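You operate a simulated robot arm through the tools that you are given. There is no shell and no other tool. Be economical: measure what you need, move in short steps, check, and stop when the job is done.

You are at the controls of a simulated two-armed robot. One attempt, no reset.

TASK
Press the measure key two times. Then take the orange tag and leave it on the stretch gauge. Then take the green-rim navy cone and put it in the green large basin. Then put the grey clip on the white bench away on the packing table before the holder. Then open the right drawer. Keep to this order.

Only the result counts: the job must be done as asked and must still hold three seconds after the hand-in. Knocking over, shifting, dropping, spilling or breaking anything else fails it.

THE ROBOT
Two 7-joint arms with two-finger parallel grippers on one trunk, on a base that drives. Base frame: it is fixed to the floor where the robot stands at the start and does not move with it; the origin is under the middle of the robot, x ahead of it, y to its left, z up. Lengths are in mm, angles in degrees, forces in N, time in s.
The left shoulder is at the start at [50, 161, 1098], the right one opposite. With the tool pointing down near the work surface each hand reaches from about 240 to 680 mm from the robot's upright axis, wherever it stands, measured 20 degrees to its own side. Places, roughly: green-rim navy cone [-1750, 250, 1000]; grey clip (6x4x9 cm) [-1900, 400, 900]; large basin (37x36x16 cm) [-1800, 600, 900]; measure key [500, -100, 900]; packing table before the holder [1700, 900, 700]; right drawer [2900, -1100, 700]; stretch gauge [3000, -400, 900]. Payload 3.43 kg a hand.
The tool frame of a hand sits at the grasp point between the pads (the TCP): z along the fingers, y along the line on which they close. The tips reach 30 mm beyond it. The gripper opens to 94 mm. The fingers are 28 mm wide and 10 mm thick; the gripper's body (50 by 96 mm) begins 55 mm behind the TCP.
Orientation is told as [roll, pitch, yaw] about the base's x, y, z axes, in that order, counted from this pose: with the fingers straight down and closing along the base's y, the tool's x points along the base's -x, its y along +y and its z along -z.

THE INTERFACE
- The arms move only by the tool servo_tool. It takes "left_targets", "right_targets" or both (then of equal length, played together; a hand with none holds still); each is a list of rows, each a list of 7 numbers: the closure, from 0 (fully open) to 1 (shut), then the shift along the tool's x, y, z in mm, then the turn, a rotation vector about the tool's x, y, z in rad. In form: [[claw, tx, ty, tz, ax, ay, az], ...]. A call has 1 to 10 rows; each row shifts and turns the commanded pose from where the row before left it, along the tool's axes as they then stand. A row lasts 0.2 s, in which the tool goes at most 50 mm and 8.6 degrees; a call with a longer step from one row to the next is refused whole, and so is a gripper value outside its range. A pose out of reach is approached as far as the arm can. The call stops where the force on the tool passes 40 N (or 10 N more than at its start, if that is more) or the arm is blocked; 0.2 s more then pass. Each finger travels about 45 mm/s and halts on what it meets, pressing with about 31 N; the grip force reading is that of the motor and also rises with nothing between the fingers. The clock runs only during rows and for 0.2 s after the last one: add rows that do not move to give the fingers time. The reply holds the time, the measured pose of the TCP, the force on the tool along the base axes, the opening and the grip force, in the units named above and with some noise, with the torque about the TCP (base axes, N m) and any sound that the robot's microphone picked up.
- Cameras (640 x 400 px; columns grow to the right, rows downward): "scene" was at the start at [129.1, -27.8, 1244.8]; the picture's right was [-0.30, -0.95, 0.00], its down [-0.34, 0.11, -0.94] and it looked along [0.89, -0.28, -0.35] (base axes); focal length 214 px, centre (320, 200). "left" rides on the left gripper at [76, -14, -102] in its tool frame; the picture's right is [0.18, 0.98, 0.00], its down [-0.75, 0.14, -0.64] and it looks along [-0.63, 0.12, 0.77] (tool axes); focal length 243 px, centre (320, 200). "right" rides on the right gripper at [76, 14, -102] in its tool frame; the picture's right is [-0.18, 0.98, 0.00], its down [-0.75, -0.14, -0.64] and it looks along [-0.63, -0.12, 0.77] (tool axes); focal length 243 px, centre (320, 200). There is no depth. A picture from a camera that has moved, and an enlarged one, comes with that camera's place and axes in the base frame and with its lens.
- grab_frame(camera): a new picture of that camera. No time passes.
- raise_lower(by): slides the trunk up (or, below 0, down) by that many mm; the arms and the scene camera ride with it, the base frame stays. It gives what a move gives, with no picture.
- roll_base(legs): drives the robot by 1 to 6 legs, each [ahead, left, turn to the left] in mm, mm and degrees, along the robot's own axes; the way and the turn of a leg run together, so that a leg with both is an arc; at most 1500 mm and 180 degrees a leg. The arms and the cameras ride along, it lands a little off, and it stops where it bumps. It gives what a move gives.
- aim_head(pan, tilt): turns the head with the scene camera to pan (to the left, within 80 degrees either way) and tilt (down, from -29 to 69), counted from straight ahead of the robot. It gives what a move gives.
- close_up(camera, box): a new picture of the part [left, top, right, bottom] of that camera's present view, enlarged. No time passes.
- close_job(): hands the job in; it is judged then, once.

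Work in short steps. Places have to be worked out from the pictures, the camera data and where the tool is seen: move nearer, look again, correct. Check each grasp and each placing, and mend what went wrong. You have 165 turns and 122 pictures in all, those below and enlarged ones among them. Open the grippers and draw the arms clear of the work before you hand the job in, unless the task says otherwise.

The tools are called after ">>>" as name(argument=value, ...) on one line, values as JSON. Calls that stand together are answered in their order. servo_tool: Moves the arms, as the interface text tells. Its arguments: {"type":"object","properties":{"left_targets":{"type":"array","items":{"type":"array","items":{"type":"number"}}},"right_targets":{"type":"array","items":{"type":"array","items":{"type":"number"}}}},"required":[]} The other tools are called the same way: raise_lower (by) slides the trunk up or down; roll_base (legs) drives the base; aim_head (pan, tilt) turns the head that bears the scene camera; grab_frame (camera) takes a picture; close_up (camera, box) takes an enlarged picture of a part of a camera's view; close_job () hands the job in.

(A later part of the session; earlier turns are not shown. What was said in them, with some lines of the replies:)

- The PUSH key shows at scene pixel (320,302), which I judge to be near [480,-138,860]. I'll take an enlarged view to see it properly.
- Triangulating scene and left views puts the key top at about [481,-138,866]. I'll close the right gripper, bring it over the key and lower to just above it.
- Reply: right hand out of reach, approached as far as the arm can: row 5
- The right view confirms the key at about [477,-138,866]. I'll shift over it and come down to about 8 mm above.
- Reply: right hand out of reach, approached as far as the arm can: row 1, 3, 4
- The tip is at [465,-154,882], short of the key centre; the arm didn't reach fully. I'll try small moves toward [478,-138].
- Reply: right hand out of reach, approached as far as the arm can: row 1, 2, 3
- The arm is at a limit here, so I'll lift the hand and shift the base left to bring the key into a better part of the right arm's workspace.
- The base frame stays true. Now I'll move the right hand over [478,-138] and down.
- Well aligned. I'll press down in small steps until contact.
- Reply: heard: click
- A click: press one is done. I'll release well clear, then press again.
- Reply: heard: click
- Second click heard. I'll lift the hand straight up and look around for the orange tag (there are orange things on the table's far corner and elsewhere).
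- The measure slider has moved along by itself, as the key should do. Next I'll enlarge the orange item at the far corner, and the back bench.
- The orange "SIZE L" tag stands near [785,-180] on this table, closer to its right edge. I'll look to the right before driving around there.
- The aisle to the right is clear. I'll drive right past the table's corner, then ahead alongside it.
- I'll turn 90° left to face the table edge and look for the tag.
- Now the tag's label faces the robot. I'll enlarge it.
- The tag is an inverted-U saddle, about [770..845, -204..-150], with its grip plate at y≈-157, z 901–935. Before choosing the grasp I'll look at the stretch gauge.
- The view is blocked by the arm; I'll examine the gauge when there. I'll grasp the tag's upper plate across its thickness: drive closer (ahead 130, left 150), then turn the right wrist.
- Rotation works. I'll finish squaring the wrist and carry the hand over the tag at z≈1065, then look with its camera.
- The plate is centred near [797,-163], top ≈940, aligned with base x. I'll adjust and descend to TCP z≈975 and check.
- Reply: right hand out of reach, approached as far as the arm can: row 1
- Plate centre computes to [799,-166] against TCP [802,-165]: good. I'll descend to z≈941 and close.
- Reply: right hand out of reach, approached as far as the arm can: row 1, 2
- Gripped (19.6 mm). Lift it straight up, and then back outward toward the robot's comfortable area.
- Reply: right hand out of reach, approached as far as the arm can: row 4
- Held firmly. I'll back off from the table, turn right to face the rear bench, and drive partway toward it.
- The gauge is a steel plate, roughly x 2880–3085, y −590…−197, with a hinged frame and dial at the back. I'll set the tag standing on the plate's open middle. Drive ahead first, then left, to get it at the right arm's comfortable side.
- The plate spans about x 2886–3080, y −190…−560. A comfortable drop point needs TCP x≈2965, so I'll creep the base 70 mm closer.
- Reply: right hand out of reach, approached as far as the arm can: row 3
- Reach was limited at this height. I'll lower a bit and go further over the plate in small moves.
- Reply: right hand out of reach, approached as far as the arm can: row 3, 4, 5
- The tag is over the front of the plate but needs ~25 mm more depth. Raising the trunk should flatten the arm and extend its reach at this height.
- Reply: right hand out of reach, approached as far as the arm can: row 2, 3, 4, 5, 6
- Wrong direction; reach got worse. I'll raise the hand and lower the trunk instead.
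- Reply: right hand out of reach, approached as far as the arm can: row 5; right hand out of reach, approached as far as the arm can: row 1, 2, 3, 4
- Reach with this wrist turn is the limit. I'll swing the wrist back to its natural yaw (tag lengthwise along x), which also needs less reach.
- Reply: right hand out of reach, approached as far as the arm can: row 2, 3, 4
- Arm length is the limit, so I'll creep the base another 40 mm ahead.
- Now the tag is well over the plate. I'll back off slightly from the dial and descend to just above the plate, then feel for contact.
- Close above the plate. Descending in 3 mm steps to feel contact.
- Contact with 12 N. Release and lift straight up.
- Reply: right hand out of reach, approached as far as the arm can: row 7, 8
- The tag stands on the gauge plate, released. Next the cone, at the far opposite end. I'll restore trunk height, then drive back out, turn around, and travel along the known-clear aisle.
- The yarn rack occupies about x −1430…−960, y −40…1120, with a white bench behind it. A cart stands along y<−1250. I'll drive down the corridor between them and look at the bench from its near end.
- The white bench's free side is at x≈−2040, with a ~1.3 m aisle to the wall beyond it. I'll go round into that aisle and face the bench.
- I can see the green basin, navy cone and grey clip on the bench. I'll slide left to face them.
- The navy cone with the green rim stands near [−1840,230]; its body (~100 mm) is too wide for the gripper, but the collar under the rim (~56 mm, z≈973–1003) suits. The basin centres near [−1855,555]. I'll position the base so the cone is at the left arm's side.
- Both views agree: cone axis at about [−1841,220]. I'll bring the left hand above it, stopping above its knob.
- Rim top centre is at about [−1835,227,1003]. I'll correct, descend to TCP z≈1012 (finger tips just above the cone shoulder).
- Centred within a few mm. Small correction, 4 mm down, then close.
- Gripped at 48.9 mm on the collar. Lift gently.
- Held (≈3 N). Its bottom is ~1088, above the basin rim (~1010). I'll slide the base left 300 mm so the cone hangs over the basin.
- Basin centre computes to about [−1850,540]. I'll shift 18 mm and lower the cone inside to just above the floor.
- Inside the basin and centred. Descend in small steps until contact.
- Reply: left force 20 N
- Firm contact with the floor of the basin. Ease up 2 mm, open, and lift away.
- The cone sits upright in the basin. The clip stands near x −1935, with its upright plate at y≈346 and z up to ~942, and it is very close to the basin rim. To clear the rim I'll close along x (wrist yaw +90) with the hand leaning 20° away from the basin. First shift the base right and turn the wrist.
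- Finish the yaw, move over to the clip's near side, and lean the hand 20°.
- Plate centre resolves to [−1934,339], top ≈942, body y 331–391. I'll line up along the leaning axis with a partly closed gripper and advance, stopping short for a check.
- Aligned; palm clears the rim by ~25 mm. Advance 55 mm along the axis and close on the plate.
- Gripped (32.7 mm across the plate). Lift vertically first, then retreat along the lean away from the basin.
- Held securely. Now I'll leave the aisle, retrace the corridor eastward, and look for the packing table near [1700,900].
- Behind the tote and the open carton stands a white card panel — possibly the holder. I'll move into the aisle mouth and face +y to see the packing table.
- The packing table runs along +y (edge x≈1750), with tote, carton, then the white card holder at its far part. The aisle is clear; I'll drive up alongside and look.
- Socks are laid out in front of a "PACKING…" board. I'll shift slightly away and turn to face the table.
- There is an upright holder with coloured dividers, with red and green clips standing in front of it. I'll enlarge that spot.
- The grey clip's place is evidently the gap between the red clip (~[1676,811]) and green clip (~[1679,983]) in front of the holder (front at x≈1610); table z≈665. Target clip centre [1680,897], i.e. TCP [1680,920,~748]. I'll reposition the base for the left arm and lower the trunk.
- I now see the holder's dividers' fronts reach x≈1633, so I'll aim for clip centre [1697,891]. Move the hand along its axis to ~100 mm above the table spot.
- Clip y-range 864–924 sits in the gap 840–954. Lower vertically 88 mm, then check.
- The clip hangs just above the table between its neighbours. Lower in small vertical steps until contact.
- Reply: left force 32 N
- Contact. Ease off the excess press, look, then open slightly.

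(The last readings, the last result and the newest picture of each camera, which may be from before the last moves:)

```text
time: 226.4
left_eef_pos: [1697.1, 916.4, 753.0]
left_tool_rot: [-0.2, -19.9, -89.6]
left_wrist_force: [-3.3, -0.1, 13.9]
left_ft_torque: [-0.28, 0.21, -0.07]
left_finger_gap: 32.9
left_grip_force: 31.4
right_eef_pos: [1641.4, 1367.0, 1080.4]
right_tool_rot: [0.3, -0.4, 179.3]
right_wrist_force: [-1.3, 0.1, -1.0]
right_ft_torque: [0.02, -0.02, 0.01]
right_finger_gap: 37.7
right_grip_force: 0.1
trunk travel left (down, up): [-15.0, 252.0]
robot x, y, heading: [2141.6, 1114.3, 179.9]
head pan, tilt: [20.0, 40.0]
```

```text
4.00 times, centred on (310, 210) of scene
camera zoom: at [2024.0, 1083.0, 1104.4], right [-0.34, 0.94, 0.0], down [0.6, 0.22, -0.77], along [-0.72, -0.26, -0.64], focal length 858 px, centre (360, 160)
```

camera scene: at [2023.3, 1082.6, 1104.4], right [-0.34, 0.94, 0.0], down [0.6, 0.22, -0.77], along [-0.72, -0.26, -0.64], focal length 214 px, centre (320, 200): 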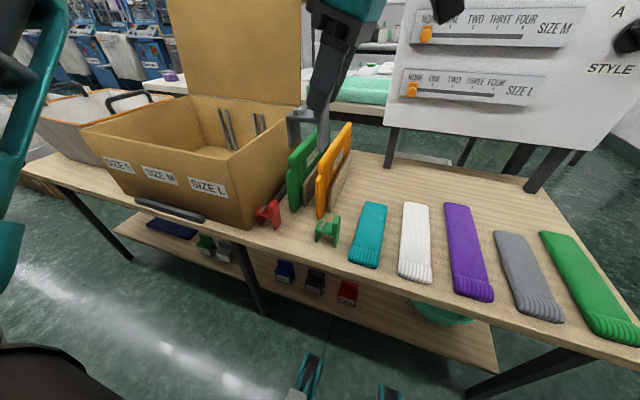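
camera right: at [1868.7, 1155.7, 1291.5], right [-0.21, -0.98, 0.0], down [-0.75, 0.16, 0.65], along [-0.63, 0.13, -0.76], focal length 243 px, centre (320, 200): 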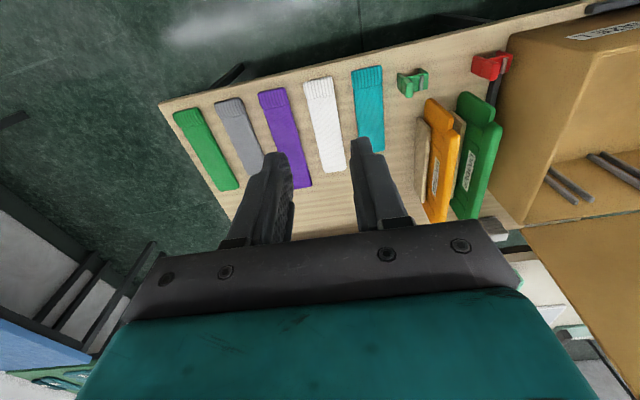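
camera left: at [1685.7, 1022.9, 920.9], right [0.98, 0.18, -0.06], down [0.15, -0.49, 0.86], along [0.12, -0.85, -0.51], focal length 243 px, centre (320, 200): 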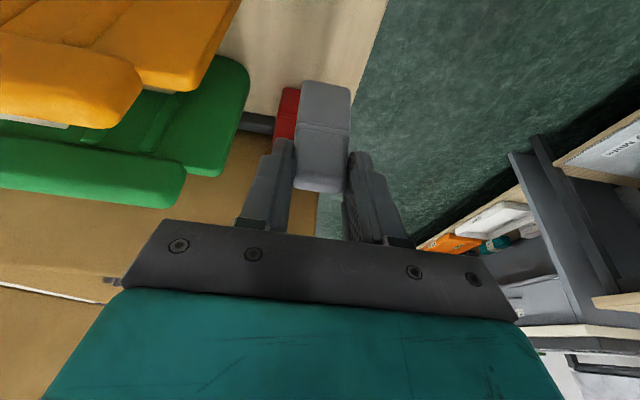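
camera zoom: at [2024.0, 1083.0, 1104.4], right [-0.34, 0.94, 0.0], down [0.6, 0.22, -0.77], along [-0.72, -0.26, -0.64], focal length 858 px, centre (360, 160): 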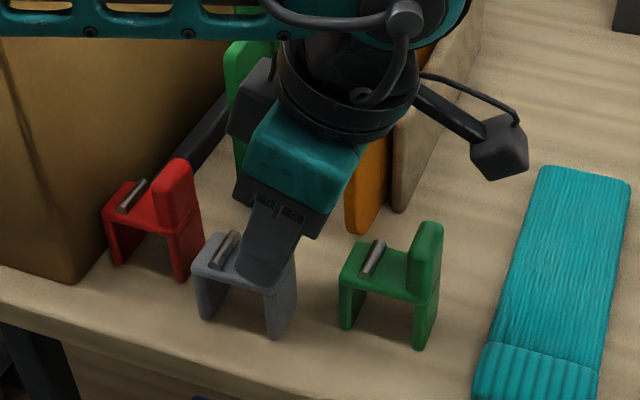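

Standing in line with its neighbours. Open and retreat along the finger axis.

>>> servo_tool(left_targets=[[0.6, 0, 0, 0, 0, 0, 0], [0.45, 0, 0, 0, 0, 0, 0], [0.45, 0, 0, 0, 0, 0, 0], [0.45, 0, 0, -20, 0, 0, 0], [0.45, 0, 0, -40, 0, 0, 0], [0.45, 0, 0, -45, 0, 0, 0], [0.45, 0, 0, -45, 0, 0, 0], [0.45, 0, 0, -45, 0, 0, 0], [0.45, 0, 0, -45, 0, 0, 0], [0.45, 0, 0, -45, 0, 0, 0]])

>>> grab_frame(camera="scene")

>>> close_up(camera="scene", box=[230, 130, 370, 260])

```text
time: 228.6
left_eef_pos: [1699.7, 1013.7, 1018.2]
left_tool_rot: [-0.1, -20.0, -89.7]
left_wrist_force: [-0.8, 0.5, -0.1]
left_ft_torque: [-0.02, -0.03, -0.01]
left_finger_gap: 51.5
left_grip_force: 0.1
right_eef_pos: [1640.8, 1366.4, 1079.8]
right_tool_rot: [0.2, -0.4, 179.2]
right_wrist_force: [-0.3, -0.2, -0.7]
right_ft_torque: [0.0, 0.0, -0.01]
right_finger_gap: 37.7
right_grip_force: 0.1
trunk travel left (down, up): [-15.0, 252.0]
robot x, y, heading: [2142.9, 1111.6, 179.9]
head pan, tilt: [20.0, 40.0]
```

```text
38 pictures are left
camera scene: at [2023.6, 1082.8, 1104.4], right [-0.34, 0.94, 0.0], down [0.6, 0.22, -0.77], along [-0.72, -0.26, -0.64], focal length 214 px, centre (320, 200)
```

scene: 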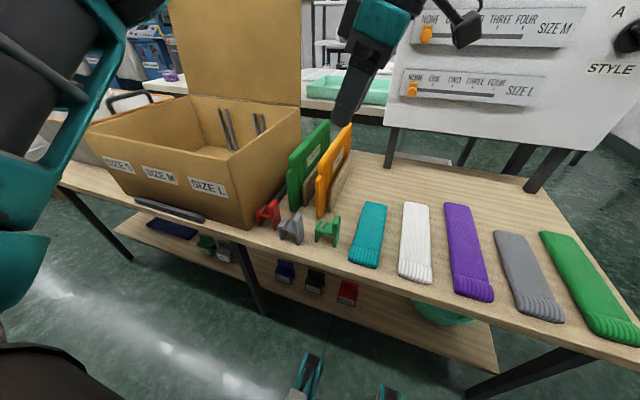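

```text
3.08 times, centred on (300, 195) of scene
camera zoom: at [2023.6, 1082.8, 1104.4], right [-0.34, 0.94, 0.0], down [0.6, 0.22, -0.77], along [-0.72, -0.26, -0.64], focal length 660 px, centre (382, 215)
```

zoom: 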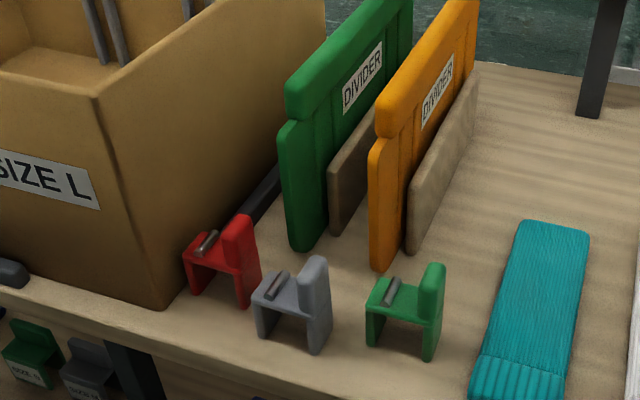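

Clip is standing before the holder, released. Now to the right drawer: straighten the left hand's lean, raise the trunk, and drive back down the aisle, turn to face the bench.

>>> raise_lower(by=110)

>>> servo_tool(left_targets=[[0.3, 0, 0, 0, 0, 0.116, 0], [0, 0, 0, 0, 0, 0.116, 0], [0, 0, 0, 0, 0, 0.116, 0], [0, 0, 0, -40, 0, 0, 0]])

>>> roll_base(legs=[[-100, 0, 0], [0, 1500, 0], [0, 450, 0], [100, 0, 0], [0, 0, 180]])

>>> aim_head(pan=-20, tilt=30)

>>> grab_frame(camera="scene")

```text
time: 230.0
left_eef_pos: [1698.7, 1014.2, 1128.0]
left_tool_rot: [-0.1, -20.0, -89.6]
left_wrist_force: [0.2, 0.5, -0.6]
left_ft_torque: [-0.02, -0.02, -0.02]
left_finger_gap: 51.8
left_grip_force: 0.1
right_eef_pos: [1640.5, 1366.2, 1190.8]
right_tool_rot: [0.1, -0.3, 179.2]
right_wrist_force: [-0.2, -0.4, -0.7]
right_ft_torque: [-0.01, 0.01, -0.01]
right_finger_gap: 37.3
right_grip_force: 0.0
trunk travel left (down, up): [-125.0, 142.0]
robot x, y, heading: [2144.4, 1111.1, 180.1]
head pan, tilt: [20.0, 40.0]
```

```text
time: 231.0
left_eef_pos: [1699.9, 1013.2, 1167.3]
left_tool_rot: [-0.1, 0.0, -89.7]
left_wrist_force: [0.2, 0.0, -0.5]
left_ft_torque: [-0.02, 0.0, -0.03]
left_finger_gap: 94.1
left_grip_force: 0.0
right_eef_pos: [1640.4, 1366.5, 1189.8]
right_tool_rot: [0.3, -0.4, 179.2]
right_wrist_force: [0.0, 0.1, -0.1]
right_ft_torque: [-0.01, -0.02, 0.03]
right_finger_gap: 37.5
right_grip_force: 0.0
trunk travel left (down, up): [-125.0, 142.0]
robot x, y, heading: [2146.5, 1110.7, 179.8]
head pan, tilt: [20.0, 40.0]
```

```text
time: 249.6
left_eef_pos: [2583.8, -718.7, 1167.2]
left_tool_rot: [-0.2, 0.0, 92.5]
left_wrist_force: [0.4, 0.5, -0.5]
left_ft_torque: [0.02, 0.0, 0.01]
left_finger_gap: 94.1
left_grip_force: 0.0
right_eef_pos: [2657.1, -1068.4, 1190.2]
right_tool_rot: [0.1, -0.3, 1.3]
right_wrist_force: [0.5, -0.1, 0.2]
right_ft_torque: [-0.02, 0.03, 0.02]
right_finger_gap: 37.9
right_grip_force: 0.1
trunk travel left (down, up): [-125.0, 142.0]
robot x, y, heading: [2143.1, -829.8, 1.8]
head pan, tilt: [20.0, 40.0]
```

```text
time: 250.7
left_eef_pos: [2584.5, -719.3, 1168.5]
left_tool_rot: [-0.1, 0.0, 92.5]
left_wrist_force: [-0.7, -0.2, 0.6]
left_ft_torque: [0.01, 0.02, -0.01]
left_finger_gap: 93.9
left_grip_force: 0.0
right_eef_pos: [2656.4, -1069.0, 1189.9]
right_tool_rot: [0.1, -0.2, 1.4]
right_wrist_force: [-0.5, 0.4, 0.0]
right_ft_torque: [0.01, -0.02, 0.02]
right_finger_gap: 37.4
right_grip_force: 0.1
trunk travel left (down, up): [-125.0, 142.0]
robot x, y, heading: [2143.7, -832.8, 2.1]
head pan, tilt: [-20.0, 30.0]
```

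```text
36 pictures are left
camera scene: at [2271.2, -859.4, 1229.8], right [-0.31, -0.95, 0.0], down [-0.48, 0.15, -0.87], along [0.82, -0.27, -0.5], focal length 214 px, centre (320, 200)
```

scene: 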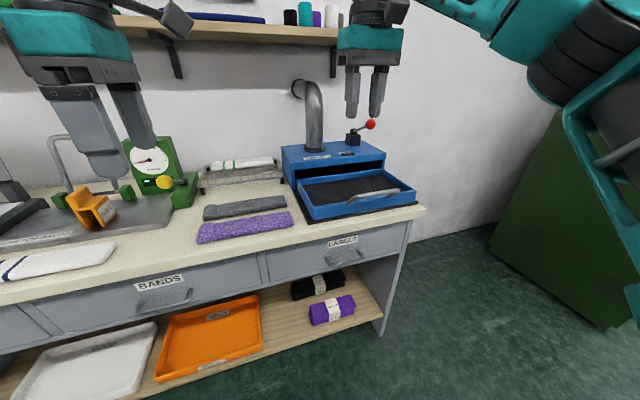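

The tag still stands on the gauge. I'll enlarge the right drawer ("LABELS") handle.

>>> close_up(camera="scene", box=[255, 210, 435, 330])

```text
3.33 times, centred on (345, 270) of scene
camera zoom: at [2271.2, -859.4, 1229.8], right [-0.31, -0.95, 0.0], down [-0.48, 0.15, -0.87], along [0.82, -0.27, -0.5], focal length 715 px, centre (237, -33)
```

zoom: 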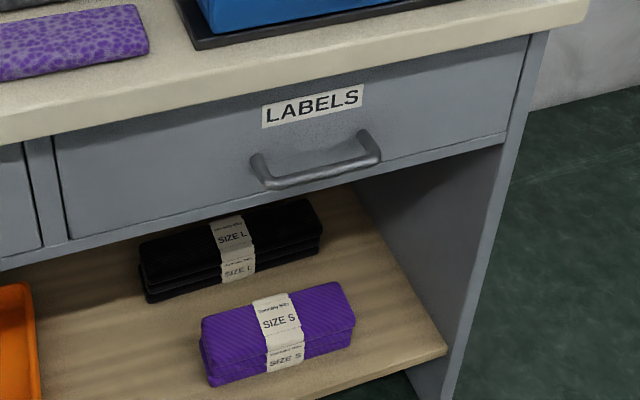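

Handle is a horizontal bow bar at roughly [2710±20,−1095,~700], standing off the drawer front. I'll use the left hand with fingers pointing forward and closing vertically on the bar. First back off and shift right so the handle is on the left arm's side.

>>> roll_base(legs=[[-165, 0, -2], [0, -430, 0]])

>>> raise_lower(by=-110)

>>> servo_tool(left_targets=[[0, 0, -40, 20, 0, 0, 0], [0, 0, -40, 20, 0.14, 0, 0], [0, 0, -30, 20, 0.14, 0, 0], [0, 0, 0, 20, 0.14, 0, 0], [0, 0, 0, 20, 0.14, 0, 0], [0, 0, 0, 0, 0.14, 0, 0], [0, 0, 0, 0, 0.14, 0, 0], [0, 0, 0, 0, 0.14, 0, 0], [0, 0, 0, 0, 0, 0, 0]])

```text
time: 254.4
left_eef_pos: [2422.5, -1174.9, 1168.9]
left_tool_rot: [-0.2, 0.0, 90.3]
left_wrist_force: [0.0, 0.1, 1.0]
left_ft_torque: [0.0, -0.01, 0.02]
left_finger_gap: 94.1
left_grip_force: 0.0
right_eef_pos: [2483.0, -1525.6, 1188.6]
right_tool_rot: [0.2, -0.3, -0.9]
right_wrist_force: [0.1, 0.5, -0.6]
right_ft_torque: [0.01, -0.02, 0.03]
right_finger_gap: 37.6
right_grip_force: 0.0
trunk travel left (down, up): [-125.0, 142.0]
robot x, y, heading: [1977.7, -1267.8, -0.1]
head pan, tilt: [-20.0, 30.0]
```

```text
time: 255.8
left_eef_pos: [2424.0, -1174.1, 1057.5]
left_tool_rot: [-0.1, 0.0, 90.4]
left_wrist_force: [-0.5, 0.2, -0.5]
left_ft_torque: [-0.01, 0.02, 0.0]
left_finger_gap: 93.9
left_grip_force: 0.1
right_eef_pos: [2482.8, -1525.7, 1079.6]
right_tool_rot: [0.1, -0.4, -0.8]
right_wrist_force: [-0.6, -0.8, 1.3]
right_ft_torque: [-0.01, 0.02, 0.03]
right_finger_gap: 37.6
right_grip_force: 0.1
trunk travel left (down, up): [-15.0, 252.0]
robot x, y, heading: [1980.3, -1273.3, -0.1]
head pan, tilt: [-20.0, 30.0]
```

```text
time: 257.8
left_eef_pos: [2549.4, -1172.7, 966.0]
left_tool_rot: [-56.4, 0.1, 90.2]
left_wrist_force: [0.6, -0.8, -0.5]
left_ft_torque: [0.0, 0.04, -0.03]
left_finger_gap: 93.8
left_grip_force: 0.0
right_eef_pos: [2482.3, -1525.9, 1078.9]
right_tool_rot: [0.2, -0.4, -0.8]
right_wrist_force: [-0.6, -0.4, -0.2]
right_ft_torque: [0.02, -0.02, 0.04]
right_finger_gap: 37.6
right_grip_force: 0.0
trunk travel left (down, up): [-15.0, 252.0]
robot x, y, heading: [1979.3, -1264.4, -0.2]
head pan, tilt: [-20.0, 30.0]
```

Tipping works. Finish tipping to horizontal and lower toward handle height, in front of the bench.

>>> servo_tool(left_targets=[[0, 0, 0, 0, 0.147, 0, 0], [0, 0, 0, 0, 0.147, 0, 0], [0, 0, 0, 0, 0.147, 0, 0], [0, 0, 0, 0, 0.145, 0, 0], [0, -20, 40, 0, 0, 0, 0], [0, -20, 40, 0, 0, 0, 0], [0, -20, 40, 0, 0, 0, 0], [0, -15, 40, 0, 0, 0, 0], [0, 0, 0, 0, 0, 0, 0]])

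>>> aim_head(pan=15, tilt=30)

>>> grab_frame(camera="scene")

>>> grab_frame(camera="left")

```text
time: 259.8
left_eef_pos: [2523.9, -1205.4, 869.9]
left_tool_rot: [-89.5, 0.1, 90.9]
left_wrist_force: [-0.3, 0.0, -0.9]
left_ft_torque: [0.02, 0.01, -0.02]
left_finger_gap: 94.2
left_grip_force: 0.1
left hand out of reach, approached as far as the arm can: row 5, 6, 7, 8
right_eef_pos: [2483.0, -1525.6, 1079.5]
right_tool_rot: [0.2, -0.3, -0.8]
right_wrist_force: [0.8, 0.3, -0.6]
right_ft_torque: [0.0, 0.02, 0.0]
right_finger_gap: 37.6
right_grip_force: 0.2
trunk travel left (down, up): [-15.0, 252.0]
robot x, y, heading: [1980.8, -1269.3, -0.2]
head pan, tilt: [-20.0, 30.0]
```

```text
time: 260.8
left_eef_pos: [2522.2, -1205.5, 869.3]
left_tool_rot: [-89.5, 0.0, 91.0]
left_wrist_force: [0.1, 0.0, -0.6]
left_ft_torque: [-0.01, 0.01, -0.03]
left_finger_gap: 93.9
left_grip_force: 0.0
right_eef_pos: [2482.8, -1526.1, 1079.3]
right_tool_rot: [0.1, -0.4, -0.7]
right_wrist_force: [-0.6, 0.7, 0.1]
right_ft_torque: [-0.01, -0.03, 0.03]
right_finger_gap: 38.0
right_grip_force: 0.0
trunk travel left (down, up): [-15.0, 252.0]
robot x, y, heading: [1977.9, -1273.2, -0.1]
head pan, tilt: [15.0, 30.0]
```

```text
34 pictures are left
camera scene: at [2107.8, -1248.2, 1119.8], right [0.26, -0.97, 0.0], down [-0.48, -0.13, -0.87], along [0.84, 0.22, -0.5], focal length 214 px, centre (320, 200)
```

scene: 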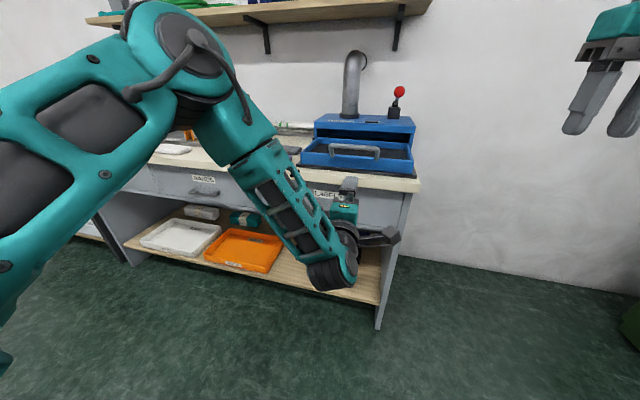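

```text
33 pictures are left
camera left: at [2421.8, -1283.0, 884.9], right [-0.01, -0.18, -0.98], down [-0.65, 0.74, -0.14], along [0.76, 0.64, -0.12], focal length 243 px, centre (320, 200)
```

left: 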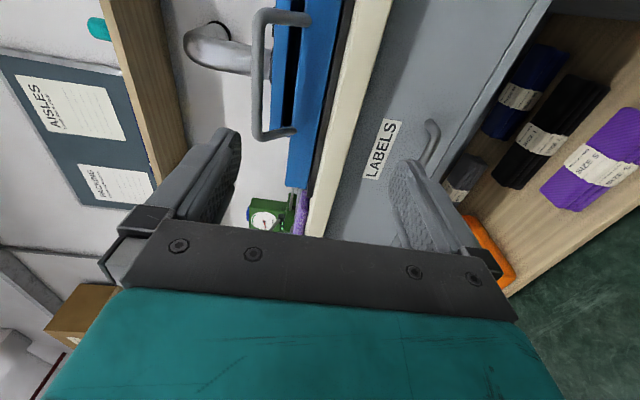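

The fully horizontal pose runs out of reach; 60° worked well and still hooks the bar. I'll tip back to ~60°, lower, and shift toward the handle's y.

>>> servo_tool(left_targets=[[0, 0, 0, 0, -0.13, 0, 0], [0, 0, 0, 0, -0.13, 0, 0], [0, 0, 0, 0, -0.13, 0, 0], [0, 0, 0, 0, -0.13, 0, 0], [0, -20, 35, 20, 0, 0, 0], [0, -20, 35, 20, 0, 0, 0], [0, -20, 35, 20, 0, 0, 0], [0, -10, 0, 0, 0, 0, 0], [0, 0, 0, 0, 0, 0, 0]])

>>> grab_frame(camera="left")

>>> grab_frame(camera="scene")

```text
time: 262.8
left_eef_pos: [2523.7, -1137.4, 745.6]
left_tool_rot: [-60.0, 0.0, 90.2]
left_wrist_force: [1.3, 0.0, 0.2]
left_ft_torque: [0.01, 0.01, 0.01]
left_finger_gap: 94.2
left_grip_force: 0.0
right_eef_pos: [2483.1, -1526.4, 1079.9]
right_tool_rot: [0.2, -0.4, -0.8]
right_wrist_force: [1.8, -0.3, -0.4]
right_ft_torque: [0.03, 0.03, 0.0]
right_finger_gap: 37.6
right_grip_force: 0.1
trunk travel left (down, up): [-15.0, 252.0]
robot x, y, heading: [1979.3, -1272.9, -0.2]
head pan, tilt: [15.0, 30.0]
```

```text
32 pictures are left
camera left: at [2442.2, -1213.4, 810.4], right [-0.49, -0.19, -0.85], down [-0.63, 0.75, 0.2], along [0.6, 0.63, -0.49], focal length 243 px, centre (320, 200)
```

left: 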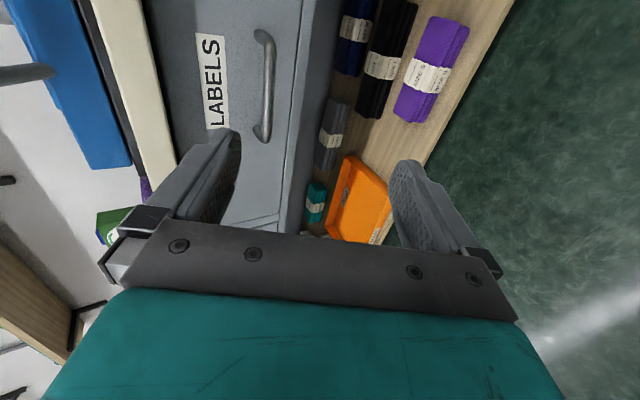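

```text
31 pictures are left
camera scene: at [2107.8, -1248.1, 1119.8], right [0.26, -0.97, 0.0], down [-0.48, -0.13, -0.87], along [0.84, 0.22, -0.5], focal length 214 px, centre (320, 200)
```

scene: 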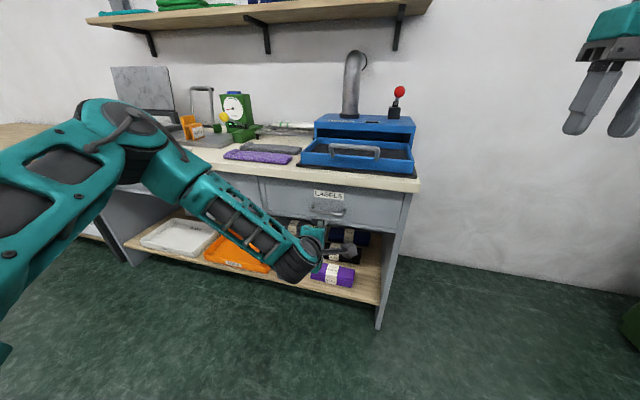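

Handle triangulates to about [2770,−1103,672]. I'll enlarge for precision and to see its stand-off.

>>> close_up(camera="scene", box=[280, 170, 380, 232])

>>> close_up(camera="left", box=[180, 10, 340, 150])

```text
6.40 times, centred on (330, 201) of scene
camera zoom: at [2107.8, -1248.1, 1119.8], right [0.26, -0.97, 0.0], down [-0.48, -0.13, -0.87], along [0.84, 0.22, -0.5], focal length 1373 px, centre (256, 194)
```

zoom: 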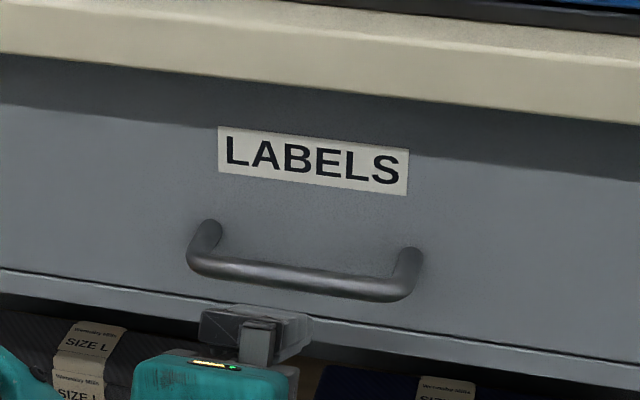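

```text
2.86 times, centred on (260, 80) of left
camera zoom: at [2442.2, -1213.4, 810.4], right [-0.49, -0.19, -0.85], down [-0.63, 0.75, 0.2], along [0.6, 0.63, -0.49], focal length 693 px, centre (491, 543)
```

zoom: 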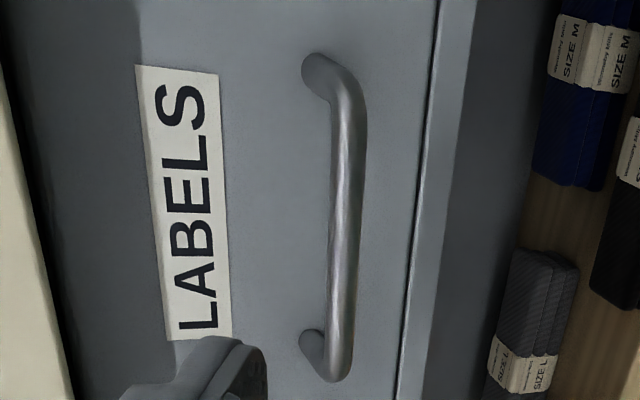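

Refined: bar ≈[2755,−1108,683], ~35 mm stand-off. I'll lower to z≈692, align y, pre-close the fingers to ~40 mm, and drive 150 mm ahead.

>>> servo_tool(left_targets=[[0.3, -10, 16, 9, 0, 0, 0], [0.55, -10, 16, 9, 0, 0, 0], [0.57, -9, 15, 9, 0, 0, 0], [0.57, 0, 0, 0, 0, 0, 0]])

>>> roll_base(legs=[[150, 0, 0]])

>>> grab_frame(camera="left")

>>> close_up(camera="scene", box=[260, 170, 420, 290])

```text
time: 263.8
left_eef_pos: [2533.7, -1138.2, 715.7]
left_tool_rot: [-59.6, -0.2, 90.6]
left_wrist_force: [0.7, -0.1, -0.8]
left_ft_torque: [-0.03, 0.02, 0.01]
left_finger_gap: 40.4
left_grip_force: 0.1
left hand out of reach, approached as far as the arm can: row 1, 2, 3
right_eef_pos: [2482.6, -1525.7, 1079.4]
right_tool_rot: [0.1, -0.3, -0.8]
right_wrist_force: [0.7, -0.9, -0.8]
right_ft_torque: [0.0, 0.0, 0.01]
right_finger_gap: 37.5
right_grip_force: 0.1
trunk travel left (down, up): [-15.0, 252.0]
robot x, y, heading: [1979.4, -1274.8, -0.1]
head pan, tilt: [15.0, 30.0]
```

```text
time: 265.2
left_eef_pos: [2681.7, -1139.6, 716.5]
left_tool_rot: [-59.6, -0.2, 90.8]
left_wrist_force: [-0.7, 0.3, -0.9]
left_ft_torque: [0.0, 0.01, 0.01]
left_finger_gap: 40.5
left_grip_force: 0.0
right_eef_pos: [2633.2, -1526.4, 1079.7]
right_tool_rot: [0.1, -0.3, -0.7]
right_wrist_force: [0.1, -0.7, -0.1]
right_ft_torque: [0.05, -0.01, 0.0]
right_finger_gap: 37.3
right_grip_force: 0.2
trunk travel left (down, up): [-15.0, 252.0]
robot x, y, heading: [2129.4, -1269.2, 0.1]
head pan, tilt: [15.0, 30.0]
```

```text
28 pictures are left
camera left: at [2602.3, -1216.9, 780.9], right [-0.5, -0.19, -0.85], down [-0.64, 0.74, 0.21], along [0.59, 0.64, -0.49], focal length 243 px, centre (320, 200)
```

left: 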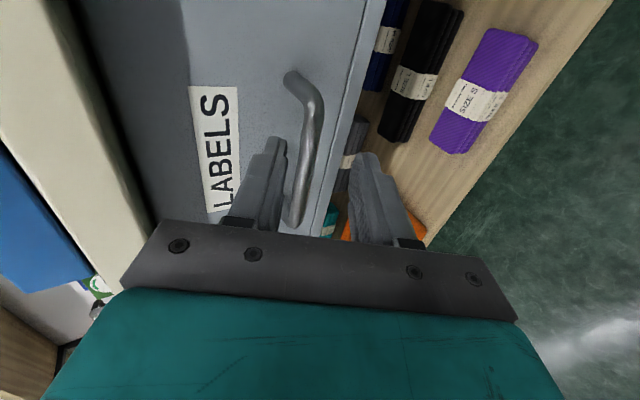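

```text
3.33 times, centred on (340, 230) of scene
camera zoom: at [2256.8, -1248.3, 1119.7], right [0.26, -0.97, 0.0], down [-0.48, -0.13, -0.87], along [0.84, 0.22, -0.5], focal length 715 px, centre (253, 100)
```

zoom: 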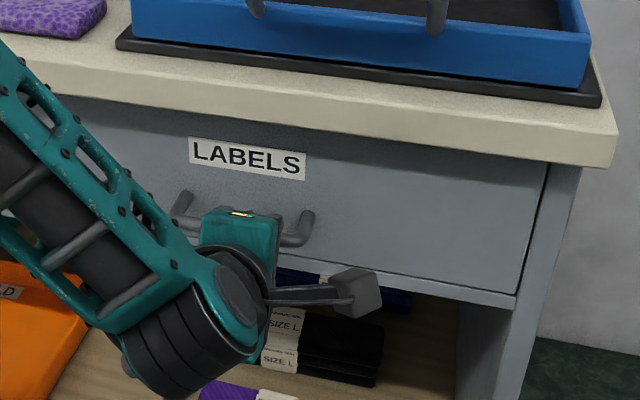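

The bar lies right on the tool's axis, ~85 mm ahead of the TCP. Shift the base 28 mm left to centre on the bar, then advance along the tool axis with the arm.

>>> roll_base(legs=[[0, 28, 0]])

>>> servo_tool(left_targets=[[0.57, 0, 0, 12, 0, 0, 0], [0.57, 0, 0, 12, 0, 0, 0], [0.57, 0, 0, 12, 0, 0, 0], [0.57, 0, 0, 0, 0, 0, 0]])

>>> grab_frame(camera="left")

```text
time: 266.0
left_eef_pos: [2681.9, -1111.2, 716.7]
left_tool_rot: [-59.6, -0.2, 90.8]
left_wrist_force: [-0.4, 0.0, 0.0]
left_ft_torque: [-0.02, 0.02, -0.04]
left_finger_gap: 40.5
left_grip_force: 0.0
right_eef_pos: [2631.6, -1498.2, 1080.3]
right_tool_rot: [0.0, -0.3, -0.7]
right_wrist_force: [-0.2, -0.2, 0.7]
right_ft_torque: [-0.01, 0.04, -0.02]
right_finger_gap: 37.6
right_grip_force: 0.1
trunk travel left (down, up): [-15.0, 252.0]
robot x, y, heading: [2127.3, -1245.2, 0.2]
head pan, tilt: [15.0, 30.0]
```

```text
time: 267.0
left_eef_pos: [2712.6, -1111.7, 698.3]
left_tool_rot: [-59.5, -0.2, 91.0]
left_wrist_force: [-0.3, 0.2, 0.0]
left_ft_torque: [0.02, 0.0, -0.01]
left_finger_gap: 40.3
left_grip_force: 0.0
right_eef_pos: [2631.9, -1499.0, 1079.1]
right_tool_rot: [0.1, -0.5, -0.7]
right_wrist_force: [-0.4, 0.8, -0.3]
right_ft_torque: [0.01, 0.01, -0.03]
right_finger_gap: 37.8
right_grip_force: 0.0
trunk travel left (down, up): [-15.0, 252.0]
robot x, y, heading: [2128.8, -1249.0, -0.3]
head pan, tilt: [15.0, 30.0]
```

```text
26 pictures are left
camera left: at [2633.3, -1190.1, 762.7], right [-0.5, -0.19, -0.85], down [-0.64, 0.74, 0.21], along [0.59, 0.64, -0.49], focal length 243 px, centre (320, 200)
```

left: 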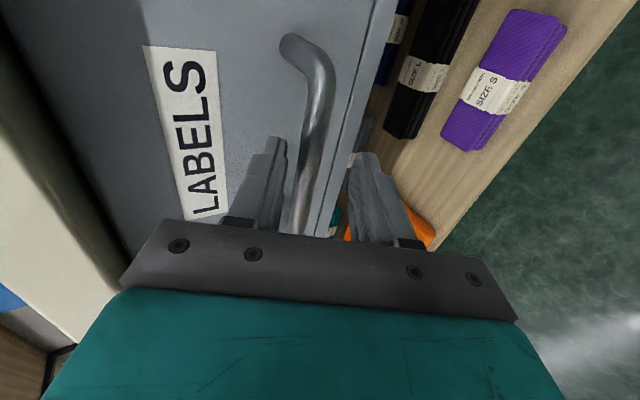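

The bar is between the fingers. Advance ~28 mm more in small steps.

>>> servo_tool(left_targets=[[0.57, 0, 0, 8, 0, 0, 0], [0.57, 0, 0, 8, 0, 0, 0], [0.57, 0, 0, 6, 0, 0, 0], [0.57, 0, 0, 6, 0, 0, 0], [0.57, 0, 0, 0, 0, 0, 0]])

>>> grab_frame(camera="left")

```text
time: 268.2
left_eef_pos: [2735.8, -1109.7, 686.5]
left_tool_rot: [-59.5, -0.3, 90.8]
left_wrist_force: [-28.0, 4.1, 13.2]
left_ft_torque: [-0.2, -0.85, -0.2]
left_finger_gap: 39.1
left_grip_force: 0.1
right_eef_pos: [2629.9, -1498.4, 1081.1]
right_tool_rot: [0.2, -0.6, -0.7]
right_wrist_force: [-0.6, 0.7, -0.4]
right_ft_torque: [0.0, -0.03, -0.01]
right_finger_gap: 37.4
right_grip_force: 0.1
trunk travel left (down, up): [-15.0, 252.0]
robot x, y, heading: [2129.5, -1244.2, -0.2]
head pan, tilt: [15.0, 30.0]
```

```text
25 pictures are left
camera left: at [2654.7, -1188.7, 751.2], right [-0.5, -0.19, -0.85], down [-0.64, 0.74, 0.21], along [0.59, 0.64, -0.49], focal length 243 px, centre (320, 200)
```

left: 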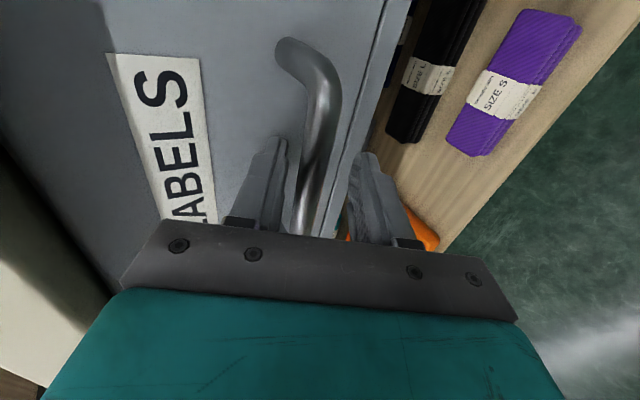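

The finger tip touches the drawer front. Back off 4 mm and close on the bar.

>>> servo_tool(left_targets=[[0.57, 0, 0, -5, 0, 0, 0], [0.8, 0, 0, 0, 0, 0, 0], [1, 0, 0, 0, 0, 0, 0], [1, 0, 0, 0, 0, 0, 0], [1, 0, 0, 0, 0, 0, 0]])

>>> grab_frame(camera="left")

```text
time: 269.4
left_eef_pos: [2733.1, -1109.5, 691.2]
left_tool_rot: [-59.9, -0.4, 91.0]
left_wrist_force: [1.1, 0.8, 25.9]
left_ft_torque: [0.58, -0.11, -0.05]
left_finger_gap: 18.2
left_grip_force: 45.1
right_eef_pos: [2630.1, -1498.4, 1080.7]
right_tool_rot: [0.1, -0.5, -0.7]
right_wrist_force: [-0.5, -0.9, -0.5]
right_ft_torque: [-0.02, -0.01, -0.02]
right_finger_gap: 37.8
right_grip_force: 0.0
trunk travel left (down, up): [-15.0, 252.0]
robot x, y, heading: [2132.5, -1242.6, 0.0]
head pan, tilt: [15.0, 30.0]
```

```text
24 pictures are left
camera left: at [2652.9, -1189.0, 755.9], right [-0.49, -0.19, -0.85], down [-0.64, 0.74, 0.2], along [0.59, 0.64, -0.48], focal length 243 px, centre (320, 200)
```

left: 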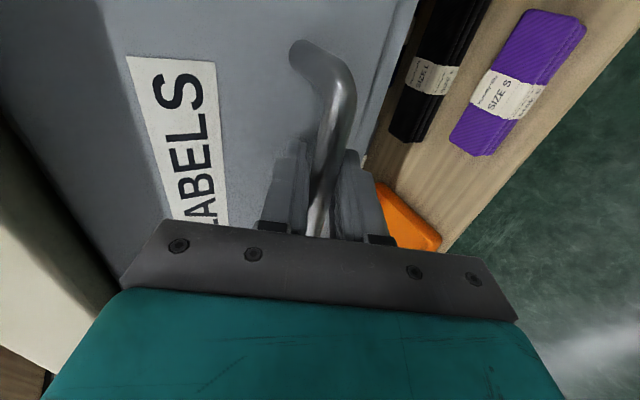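

Clamped on the bar. First a gentle 30 mm pull with the arm, straight along −x.

>>> servo_tool(left_targets=[[1, 0, -2.6, -1.5, 0, 0, 0], [1, 0, 5, -8.7, 0, 0, 0], [1, 0, 5, -8.7, 0, 0, 0], [1, 0, 5, -8.7, 0, 0, 0], [1, 0, 0, 0, 0, 0, 0]])

>>> grab_frame(camera="left")

```text
time: 270.6
left_eef_pos: [2701.8, -1111.7, 691.8]
left_tool_rot: [-59.3, -0.6, 91.7]
left_wrist_force: [-0.7, 24.7, 12.4]
left_ft_torque: [0.32, 0.05, -0.94]
left_finger_gap: 18.4
left_grip_force: 45.0
left hand out of reach, approached as far as the arm can: row 4
right_eef_pos: [2629.9, -1496.2, 1081.0]
right_tool_rot: [0.2, -0.4, -0.8]
right_wrist_force: [-0.3, -0.6, -0.3]
right_ft_torque: [-0.01, 0.02, 0.01]
right_finger_gap: 37.5
right_grip_force: 0.1
trunk travel left (down, up): [-15.0, 252.0]
robot x, y, heading: [2130.1, -1246.2, -0.1]
head pan, tilt: [15.0, 30.0]
```

```text
23 pictures are left
camera left: at [2625.0, -1190.1, 756.6], right [-0.5, -0.19, -0.85], down [-0.64, 0.73, 0.21], along [0.58, 0.65, -0.49], focal length 243 px, centre (320, 200)
```

left: 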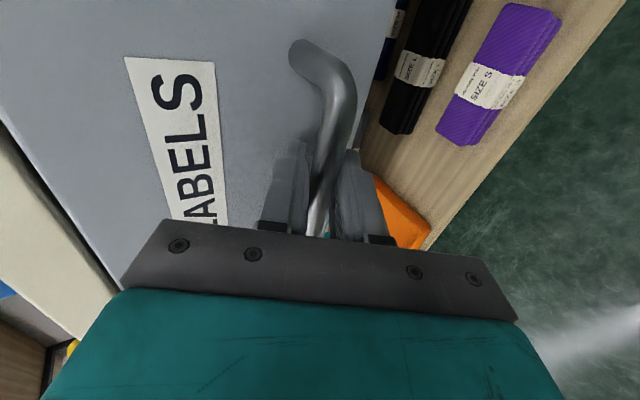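

The drawer follows. The arm is at a limit, so I'll pull on with the base backing straight.

>>> roll_base(legs=[[-90, 0, 0]])

>>> grab_frame(camera="scene")

```text
time: 271.7
left_eef_pos: [2615.6, -1112.1, 692.7]
left_tool_rot: [-59.5, -0.7, 91.5]
left_wrist_force: [-0.1, 29.9, 5.9]
left_ft_torque: [0.73, -0.03, 0.16]
left_finger_gap: 18.3
left_grip_force: 44.4
right_eef_pos: [2541.9, -1497.4, 1080.3]
right_tool_rot: [0.0, -0.5, -0.8]
right_wrist_force: [0.1, 0.9, 0.9]
right_ft_torque: [0.01, -0.01, 0.02]
right_finger_gap: 37.4
right_grip_force: 0.1
trunk travel left (down, up): [-15.0, 252.0]
robot x, y, heading: [2038.6, -1242.6, 0.0]
head pan, tilt: [15.0, 30.0]
```

```text
22 pictures are left
camera scene: at [2167.6, -1219.1, 1119.8], right [0.26, -0.97, 0.0], down [-0.48, -0.13, -0.87], along [0.84, 0.22, -0.5], focal length 214 px, centre (320, 200)
```

scene: 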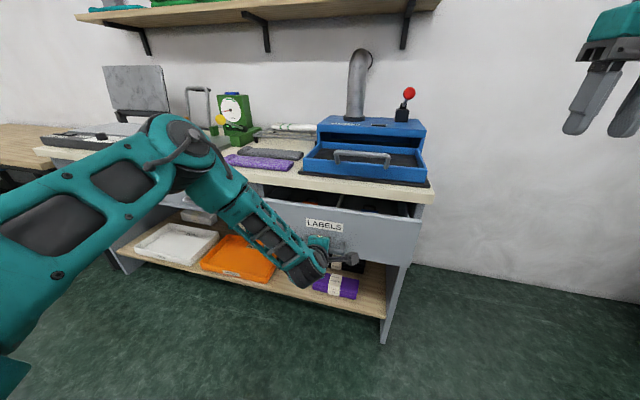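

Opened ~118 mm so far. Continue pulling another 110 mm.

>>> roll_base(legs=[[-110, 4, 0]])

>>> grab_frame(camera="scene")

```text
time: 272.9
left_eef_pos: [2505.7, -1111.3, 692.5]
left_tool_rot: [-59.4, -0.7, 91.1]
left_wrist_force: [0.4, -18.8, -1.6]
left_ft_torque: [-0.08, 0.01, -0.69]
left_finger_gap: 18.3
left_grip_force: 44.8
right_eef_pos: [2432.6, -1497.4, 1078.8]
right_tool_rot: [0.2, -0.2, -0.8]
right_wrist_force: [0.5, 0.1, -0.4]
right_ft_torque: [0.01, 0.02, 0.03]
right_finger_gap: 37.6
right_grip_force: 0.1
trunk travel left (down, up): [-15.0, 252.0]
robot x, y, heading: [1929.9, -1238.5, -0.2]
head pan, tilt: [15.0, 30.0]
```

```text
21 pictures are left
camera scene: at [2058.6, -1217.4, 1119.8], right [0.26, -0.97, 0.0], down [-0.48, -0.13, -0.87], along [0.84, 0.22, -0.5], focal length 214 px, centre (320, 200)
```

scene: 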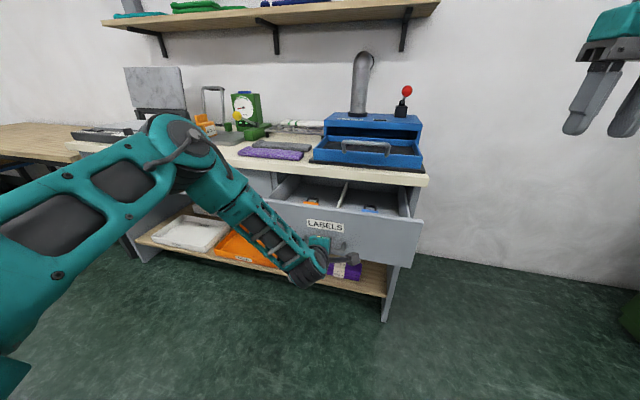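

Open ~227 mm and moving freely. Pull another 60 mm toward its stop.

>>> roll_base(legs=[[-60, -2, 0]])

>>> grab_frame(camera="scene")

```text
time: 273.9
left_eef_pos: [2446.7, -1111.3, 691.1]
left_tool_rot: [-59.5, -0.6, 91.2]
left_wrist_force: [-0.4, 8.0, 1.5]
left_ft_torque: [0.06, -0.01, -0.85]
left_finger_gap: 18.1
left_grip_force: 45.0
right_eef_pos: [2374.2, -1495.9, 1080.0]
right_tool_rot: [0.1, -0.3, -0.9]
right_wrist_force: [-0.5, 0.6, 0.3]
right_ft_torque: [-0.02, -0.01, 0.01]
right_finger_gap: 37.6
right_grip_force: 0.0
trunk travel left (down, up): [-15.0, 252.0]
robot x, y, heading: [1874.9, -1240.7, -0.1]
head pan, tilt: [15.0, 30.0]
```

```text
20 pictures are left
camera scene: at [1999.4, -1217.7, 1119.8], right [0.26, -0.97, 0.0], down [-0.48, -0.13, -0.87], along [0.84, 0.22, -0.5], focal length 214 px, centre (320, 200)
```

scene: 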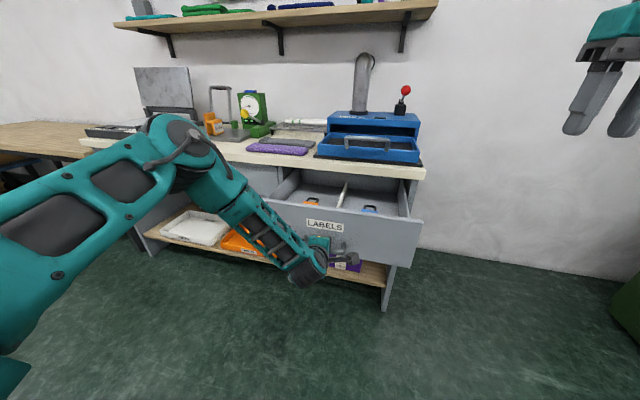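

Now 286 mm open, still free. One more short 40 mm pull.

>>> roll_base(legs=[[-40, 0, 0]])

>>> grab_frame(camera="left")

```text
time: 274.8
left_eef_pos: [2407.4, -1110.2, 690.7]
left_tool_rot: [-59.5, -0.8, 91.1]
left_wrist_force: [-1.2, 1.0, 1.1]
left_ft_torque: [0.31, -0.02, -0.24]
left_finger_gap: 18.0
left_grip_force: 44.4
right_eef_pos: [2334.4, -1495.9, 1079.9]
right_tool_rot: [0.1, -0.3, -0.8]
right_wrist_force: [0.0, 0.1, -0.4]
right_ft_torque: [0.0, 0.02, 0.01]
right_finger_gap: 37.5
right_grip_force: 0.1
trunk travel left (down, up): [-15.0, 252.0]
robot x, y, heading: [1831.0, -1239.8, -0.0]
head pan, tilt: [15.0, 30.0]
```

```text
19 pictures are left
camera left: at [2328.0, -1189.7, 756.3], right [-0.5, -0.18, -0.85], down [-0.64, 0.74, 0.21], along [0.59, 0.65, -0.48], focal length 243 px, centre (320, 200)
```

left: 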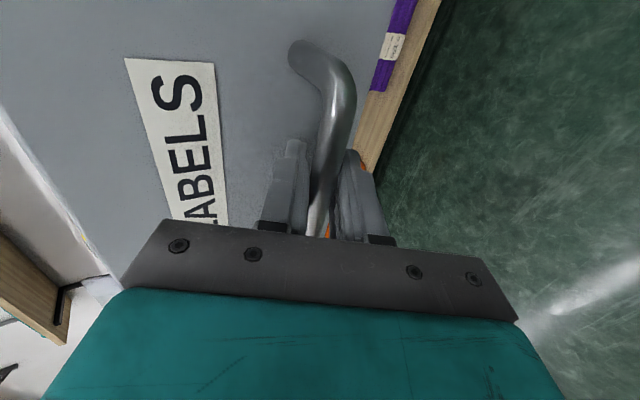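

Open by ~326 mm. Release gently and back out along the finger axis.

>>> servo_tool(left_targets=[[0.7, 0, 0, 0, 0, 0, 0], [0.62, 0, 0, 0, 0, 0, 0], [0.62, 0, 0, 0, 0, 0, 0], [0.62, 0, 0, -10, 0, 0, 0], [0.62, 0, 0, -15, 0, 0, 0], [0.62, 0, 0, -20, 0, 0, 0], [0.62, 0, 0, -20, 0, 0, 0], [0.62, 0, 0, 0, 0, 0, 0]])

>>> grab_frame(camera="left")

```text
time: 276.6
left_eef_pos: [2351.6, -1112.7, 726.1]
left_tool_rot: [-59.4, -0.7, 91.2]
left_wrist_force: [-0.7, 0.5, -0.6]
left_ft_torque: [0.03, -0.02, 0.01]
left_finger_gap: 35.8
left_grip_force: 0.1
right_eef_pos: [2334.8, -1497.6, 1079.4]
right_tool_rot: [0.1, -0.3, -0.8]
right_wrist_force: [-0.1, 0.3, 0.0]
right_ft_torque: [-0.02, -0.01, -0.01]
right_finger_gap: 37.5
right_grip_force: 0.2
trunk travel left (down, up): [-15.0, 252.0]
robot x, y, heading: [1830.3, -1240.5, -0.1]
head pan, tilt: [15.0, 30.0]
```

```text
18 pictures are left
camera left: at [2272.4, -1191.9, 790.2], right [-0.5, -0.18, -0.85], down [-0.64, 0.74, 0.22], along [0.59, 0.65, -0.48], focal length 243 px, centre (320, 200)
```

left: 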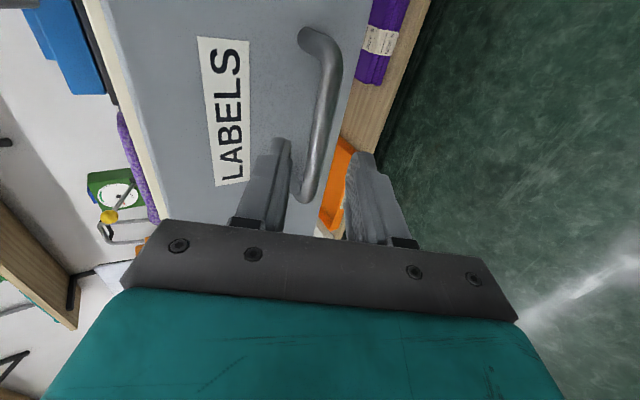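

Clear of the handle. Back off 80 mm, open both grippers, and check the final view.

>>> roll_base(legs=[[-80, 60, 0]])

>>> servo_tool(left_targets=[[0.3, 0, 0, 0, 0, 0, 0], [0, 0, 0, 0, 0, 0, 0], [0, 0, 0, 0, 0, 0, 0], [0, 0, 0, 0, 0, 0, 0]], right_targets=[[0.3, 0, 0, 0, 0, 0, 0], [0, 0, 0, 0, 0, 0, 0], [0, 0, 0, 0, 0, 0, 0], [0, 0, 0, 0, 0, 0, 0]])

>>> grab_frame(camera="scene")

>>> close_up(camera="scene", box=[170, 60, 330, 160])

```text
time: 277.4
left_eef_pos: [2326.0, -1094.8, 725.5]
left_tool_rot: [-59.4, -0.9, 91.2]
left_wrist_force: [-0.5, -0.2, -0.2]
left_ft_torque: [0.03, 0.0, -0.01]
left_finger_gap: 35.8
left_grip_force: 0.2
right_eef_pos: [2310.8, -1478.0, 1079.0]
right_tool_rot: [0.3, -0.4, -0.8]
right_wrist_force: [-0.7, 0.3, 0.3]
right_ft_torque: [0.02, 0.03, -0.03]
right_finger_gap: 37.2
right_grip_force: 0.2
trunk travel left (down, up): [-15.0, 252.0]
robot x, y, heading: [1806.1, -1220.2, -0.2]
head pan, tilt: [15.0, 30.0]
stopped in leg 1: the robot was blocked; the commanded pose is now the measured one
```

```text
time: 278.4
left_eef_pos: [2328.3, -1094.1, 724.2]
left_tool_rot: [-59.5, -0.7, 91.1]
left_wrist_force: [0.9, 0.9, -0.2]
left_ft_torque: [0.0, -0.01, -0.03]
left_finger_gap: 93.8
left_grip_force: 0.1
right_eef_pos: [2309.1, -1478.3, 1079.6]
right_tool_rot: [0.2, -0.4, -0.8]
right_wrist_force: [-0.3, 1.0, -0.7]
right_ft_torque: [0.02, 0.02, 0.04]
right_finger_gap: 93.9
right_grip_force: 0.1
trunk travel left (down, up): [-15.0, 252.0]
robot x, y, heading: [1804.6, -1222.0, -0.1]
head pan, tilt: [15.0, 30.0]
```

```text
17 pictures are left
camera scene: at [1934.9, -1198.9, 1119.8], right [0.26, -0.97, 0.0], down [-0.48, -0.13, -0.87], along [0.84, 0.22, -0.5], focal length 214 px, centre (320, 200)
```

scene: 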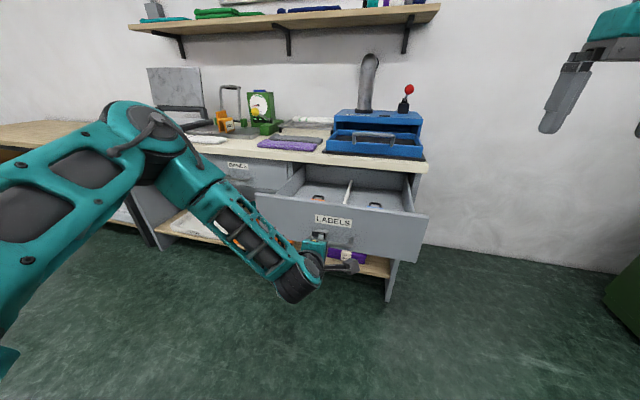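

```text
4.00 times, centred on (250, 110) of scene
camera zoom: at [1934.9, -1198.9, 1119.8], right [0.26, -0.97, 0.0], down [-0.48, -0.13, -0.87], along [0.84, 0.22, -0.5], focal length 858 px, centre (600, 560)
```

zoom: 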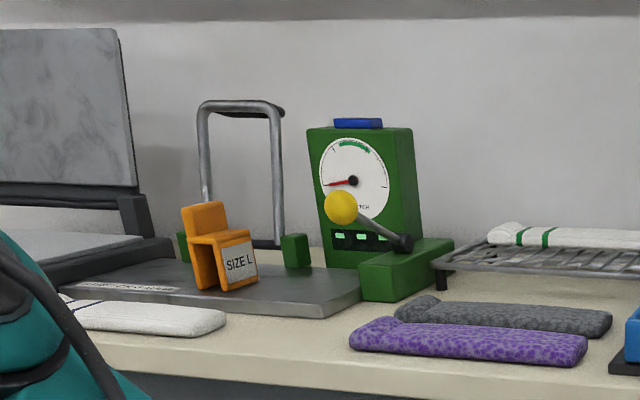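

Drawer open, tag still on the gauge. The base bumped something behind (likely a bin), so I'll slide left away from it, back further clear, and look.

>>> roll_base(legs=[[0, 450, 0], [-400, 0, 0]])

>>> aim_head(pan=-80, tilt=25)

>>> grab_frame(camera="scene")

```text
time: 283.2
left_eef_pos: [1927.2, -648.8, 725.8]
left_tool_rot: [-59.4, -0.7, 91.6]
left_wrist_force: [0.2, -0.3, 0.6]
left_ft_torque: [-0.03, -0.01, -0.02]
left_finger_gap: 93.9
left_grip_force: 0.0
right_eef_pos: [1912.7, -1032.5, 1079.6]
right_tool_rot: [0.1, -0.4, -0.4]
right_wrist_force: [0.4, 0.7, -0.2]
right_ft_torque: [0.02, 0.0, 0.02]
right_finger_gap: 94.1
right_grip_force: 0.0
trunk travel left (down, up): [-15.0, 252.0]
robot x, y, heading: [1406.1, -783.0, 0.4]
head pan, tilt: [15.0, 30.0]
```

```text
time: 284.9
left_eef_pos: [1927.3, -650.4, 725.5]
left_tool_rot: [-59.4, -0.8, 91.5]
left_wrist_force: [0.2, -0.1, 0.1]
left_ft_torque: [-0.01, -0.01, 0.0]
left_finger_gap: 93.9
left_grip_force: 0.1
right_eef_pos: [1911.9, -1033.0, 1080.1]
right_tool_rot: [0.2, -0.4, -0.4]
right_wrist_force: [-0.7, -0.2, 1.3]
right_ft_torque: [0.03, 0.0, 0.0]
right_finger_gap: 94.2
right_grip_force: 0.1
trunk travel left (down, up): [-15.0, 252.0]
robot x, y, heading: [1406.2, -779.8, 0.3]
head pan, tilt: [-80.0, 25.0]
```

```text
15 pictures are left
camera scene: at [1464.9, -871.8, 1127.7], right [-0.98, -0.18, 0.0], down [-0.08, 0.42, -0.91], along [0.16, -0.89, -0.42], focal length 214 px, centre (320, 200)
```

scene: 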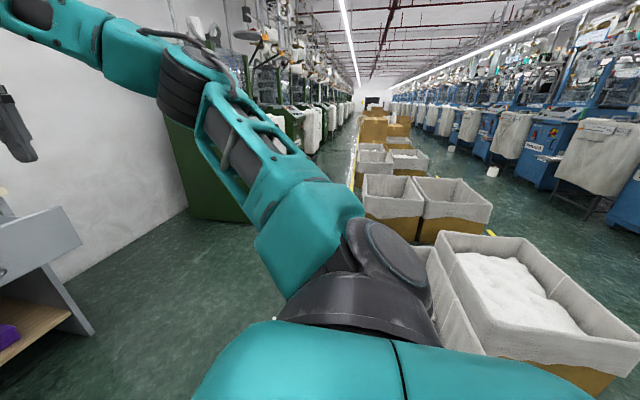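

The bins stand in their rows undisturbed, the drawer is open, the grippers are open and everything is clear of the work. Handing in.

>>> close_job()

```text
The job is handed in.
```

I did all five steps in the order asked and handed the job in. The result of the judging was not shown to me.

- **Measure key:** pressed twice, with a click heard each time.
- **Orange tag:** left standing on the stretch gauge, and still there at my last look.
- **Green-rim navy cone:** set upright in the green large basin.
- **Grey clip:** stood on the packing table before the holder, between the red and green clips.
- **Right drawer:** opened by about 326 mm.

While backing away at the end, the base was blocked by something behind it, probably one of the laundry bins. The bins I could see afterwards looked in place, but I could not see the exact spot of contact.
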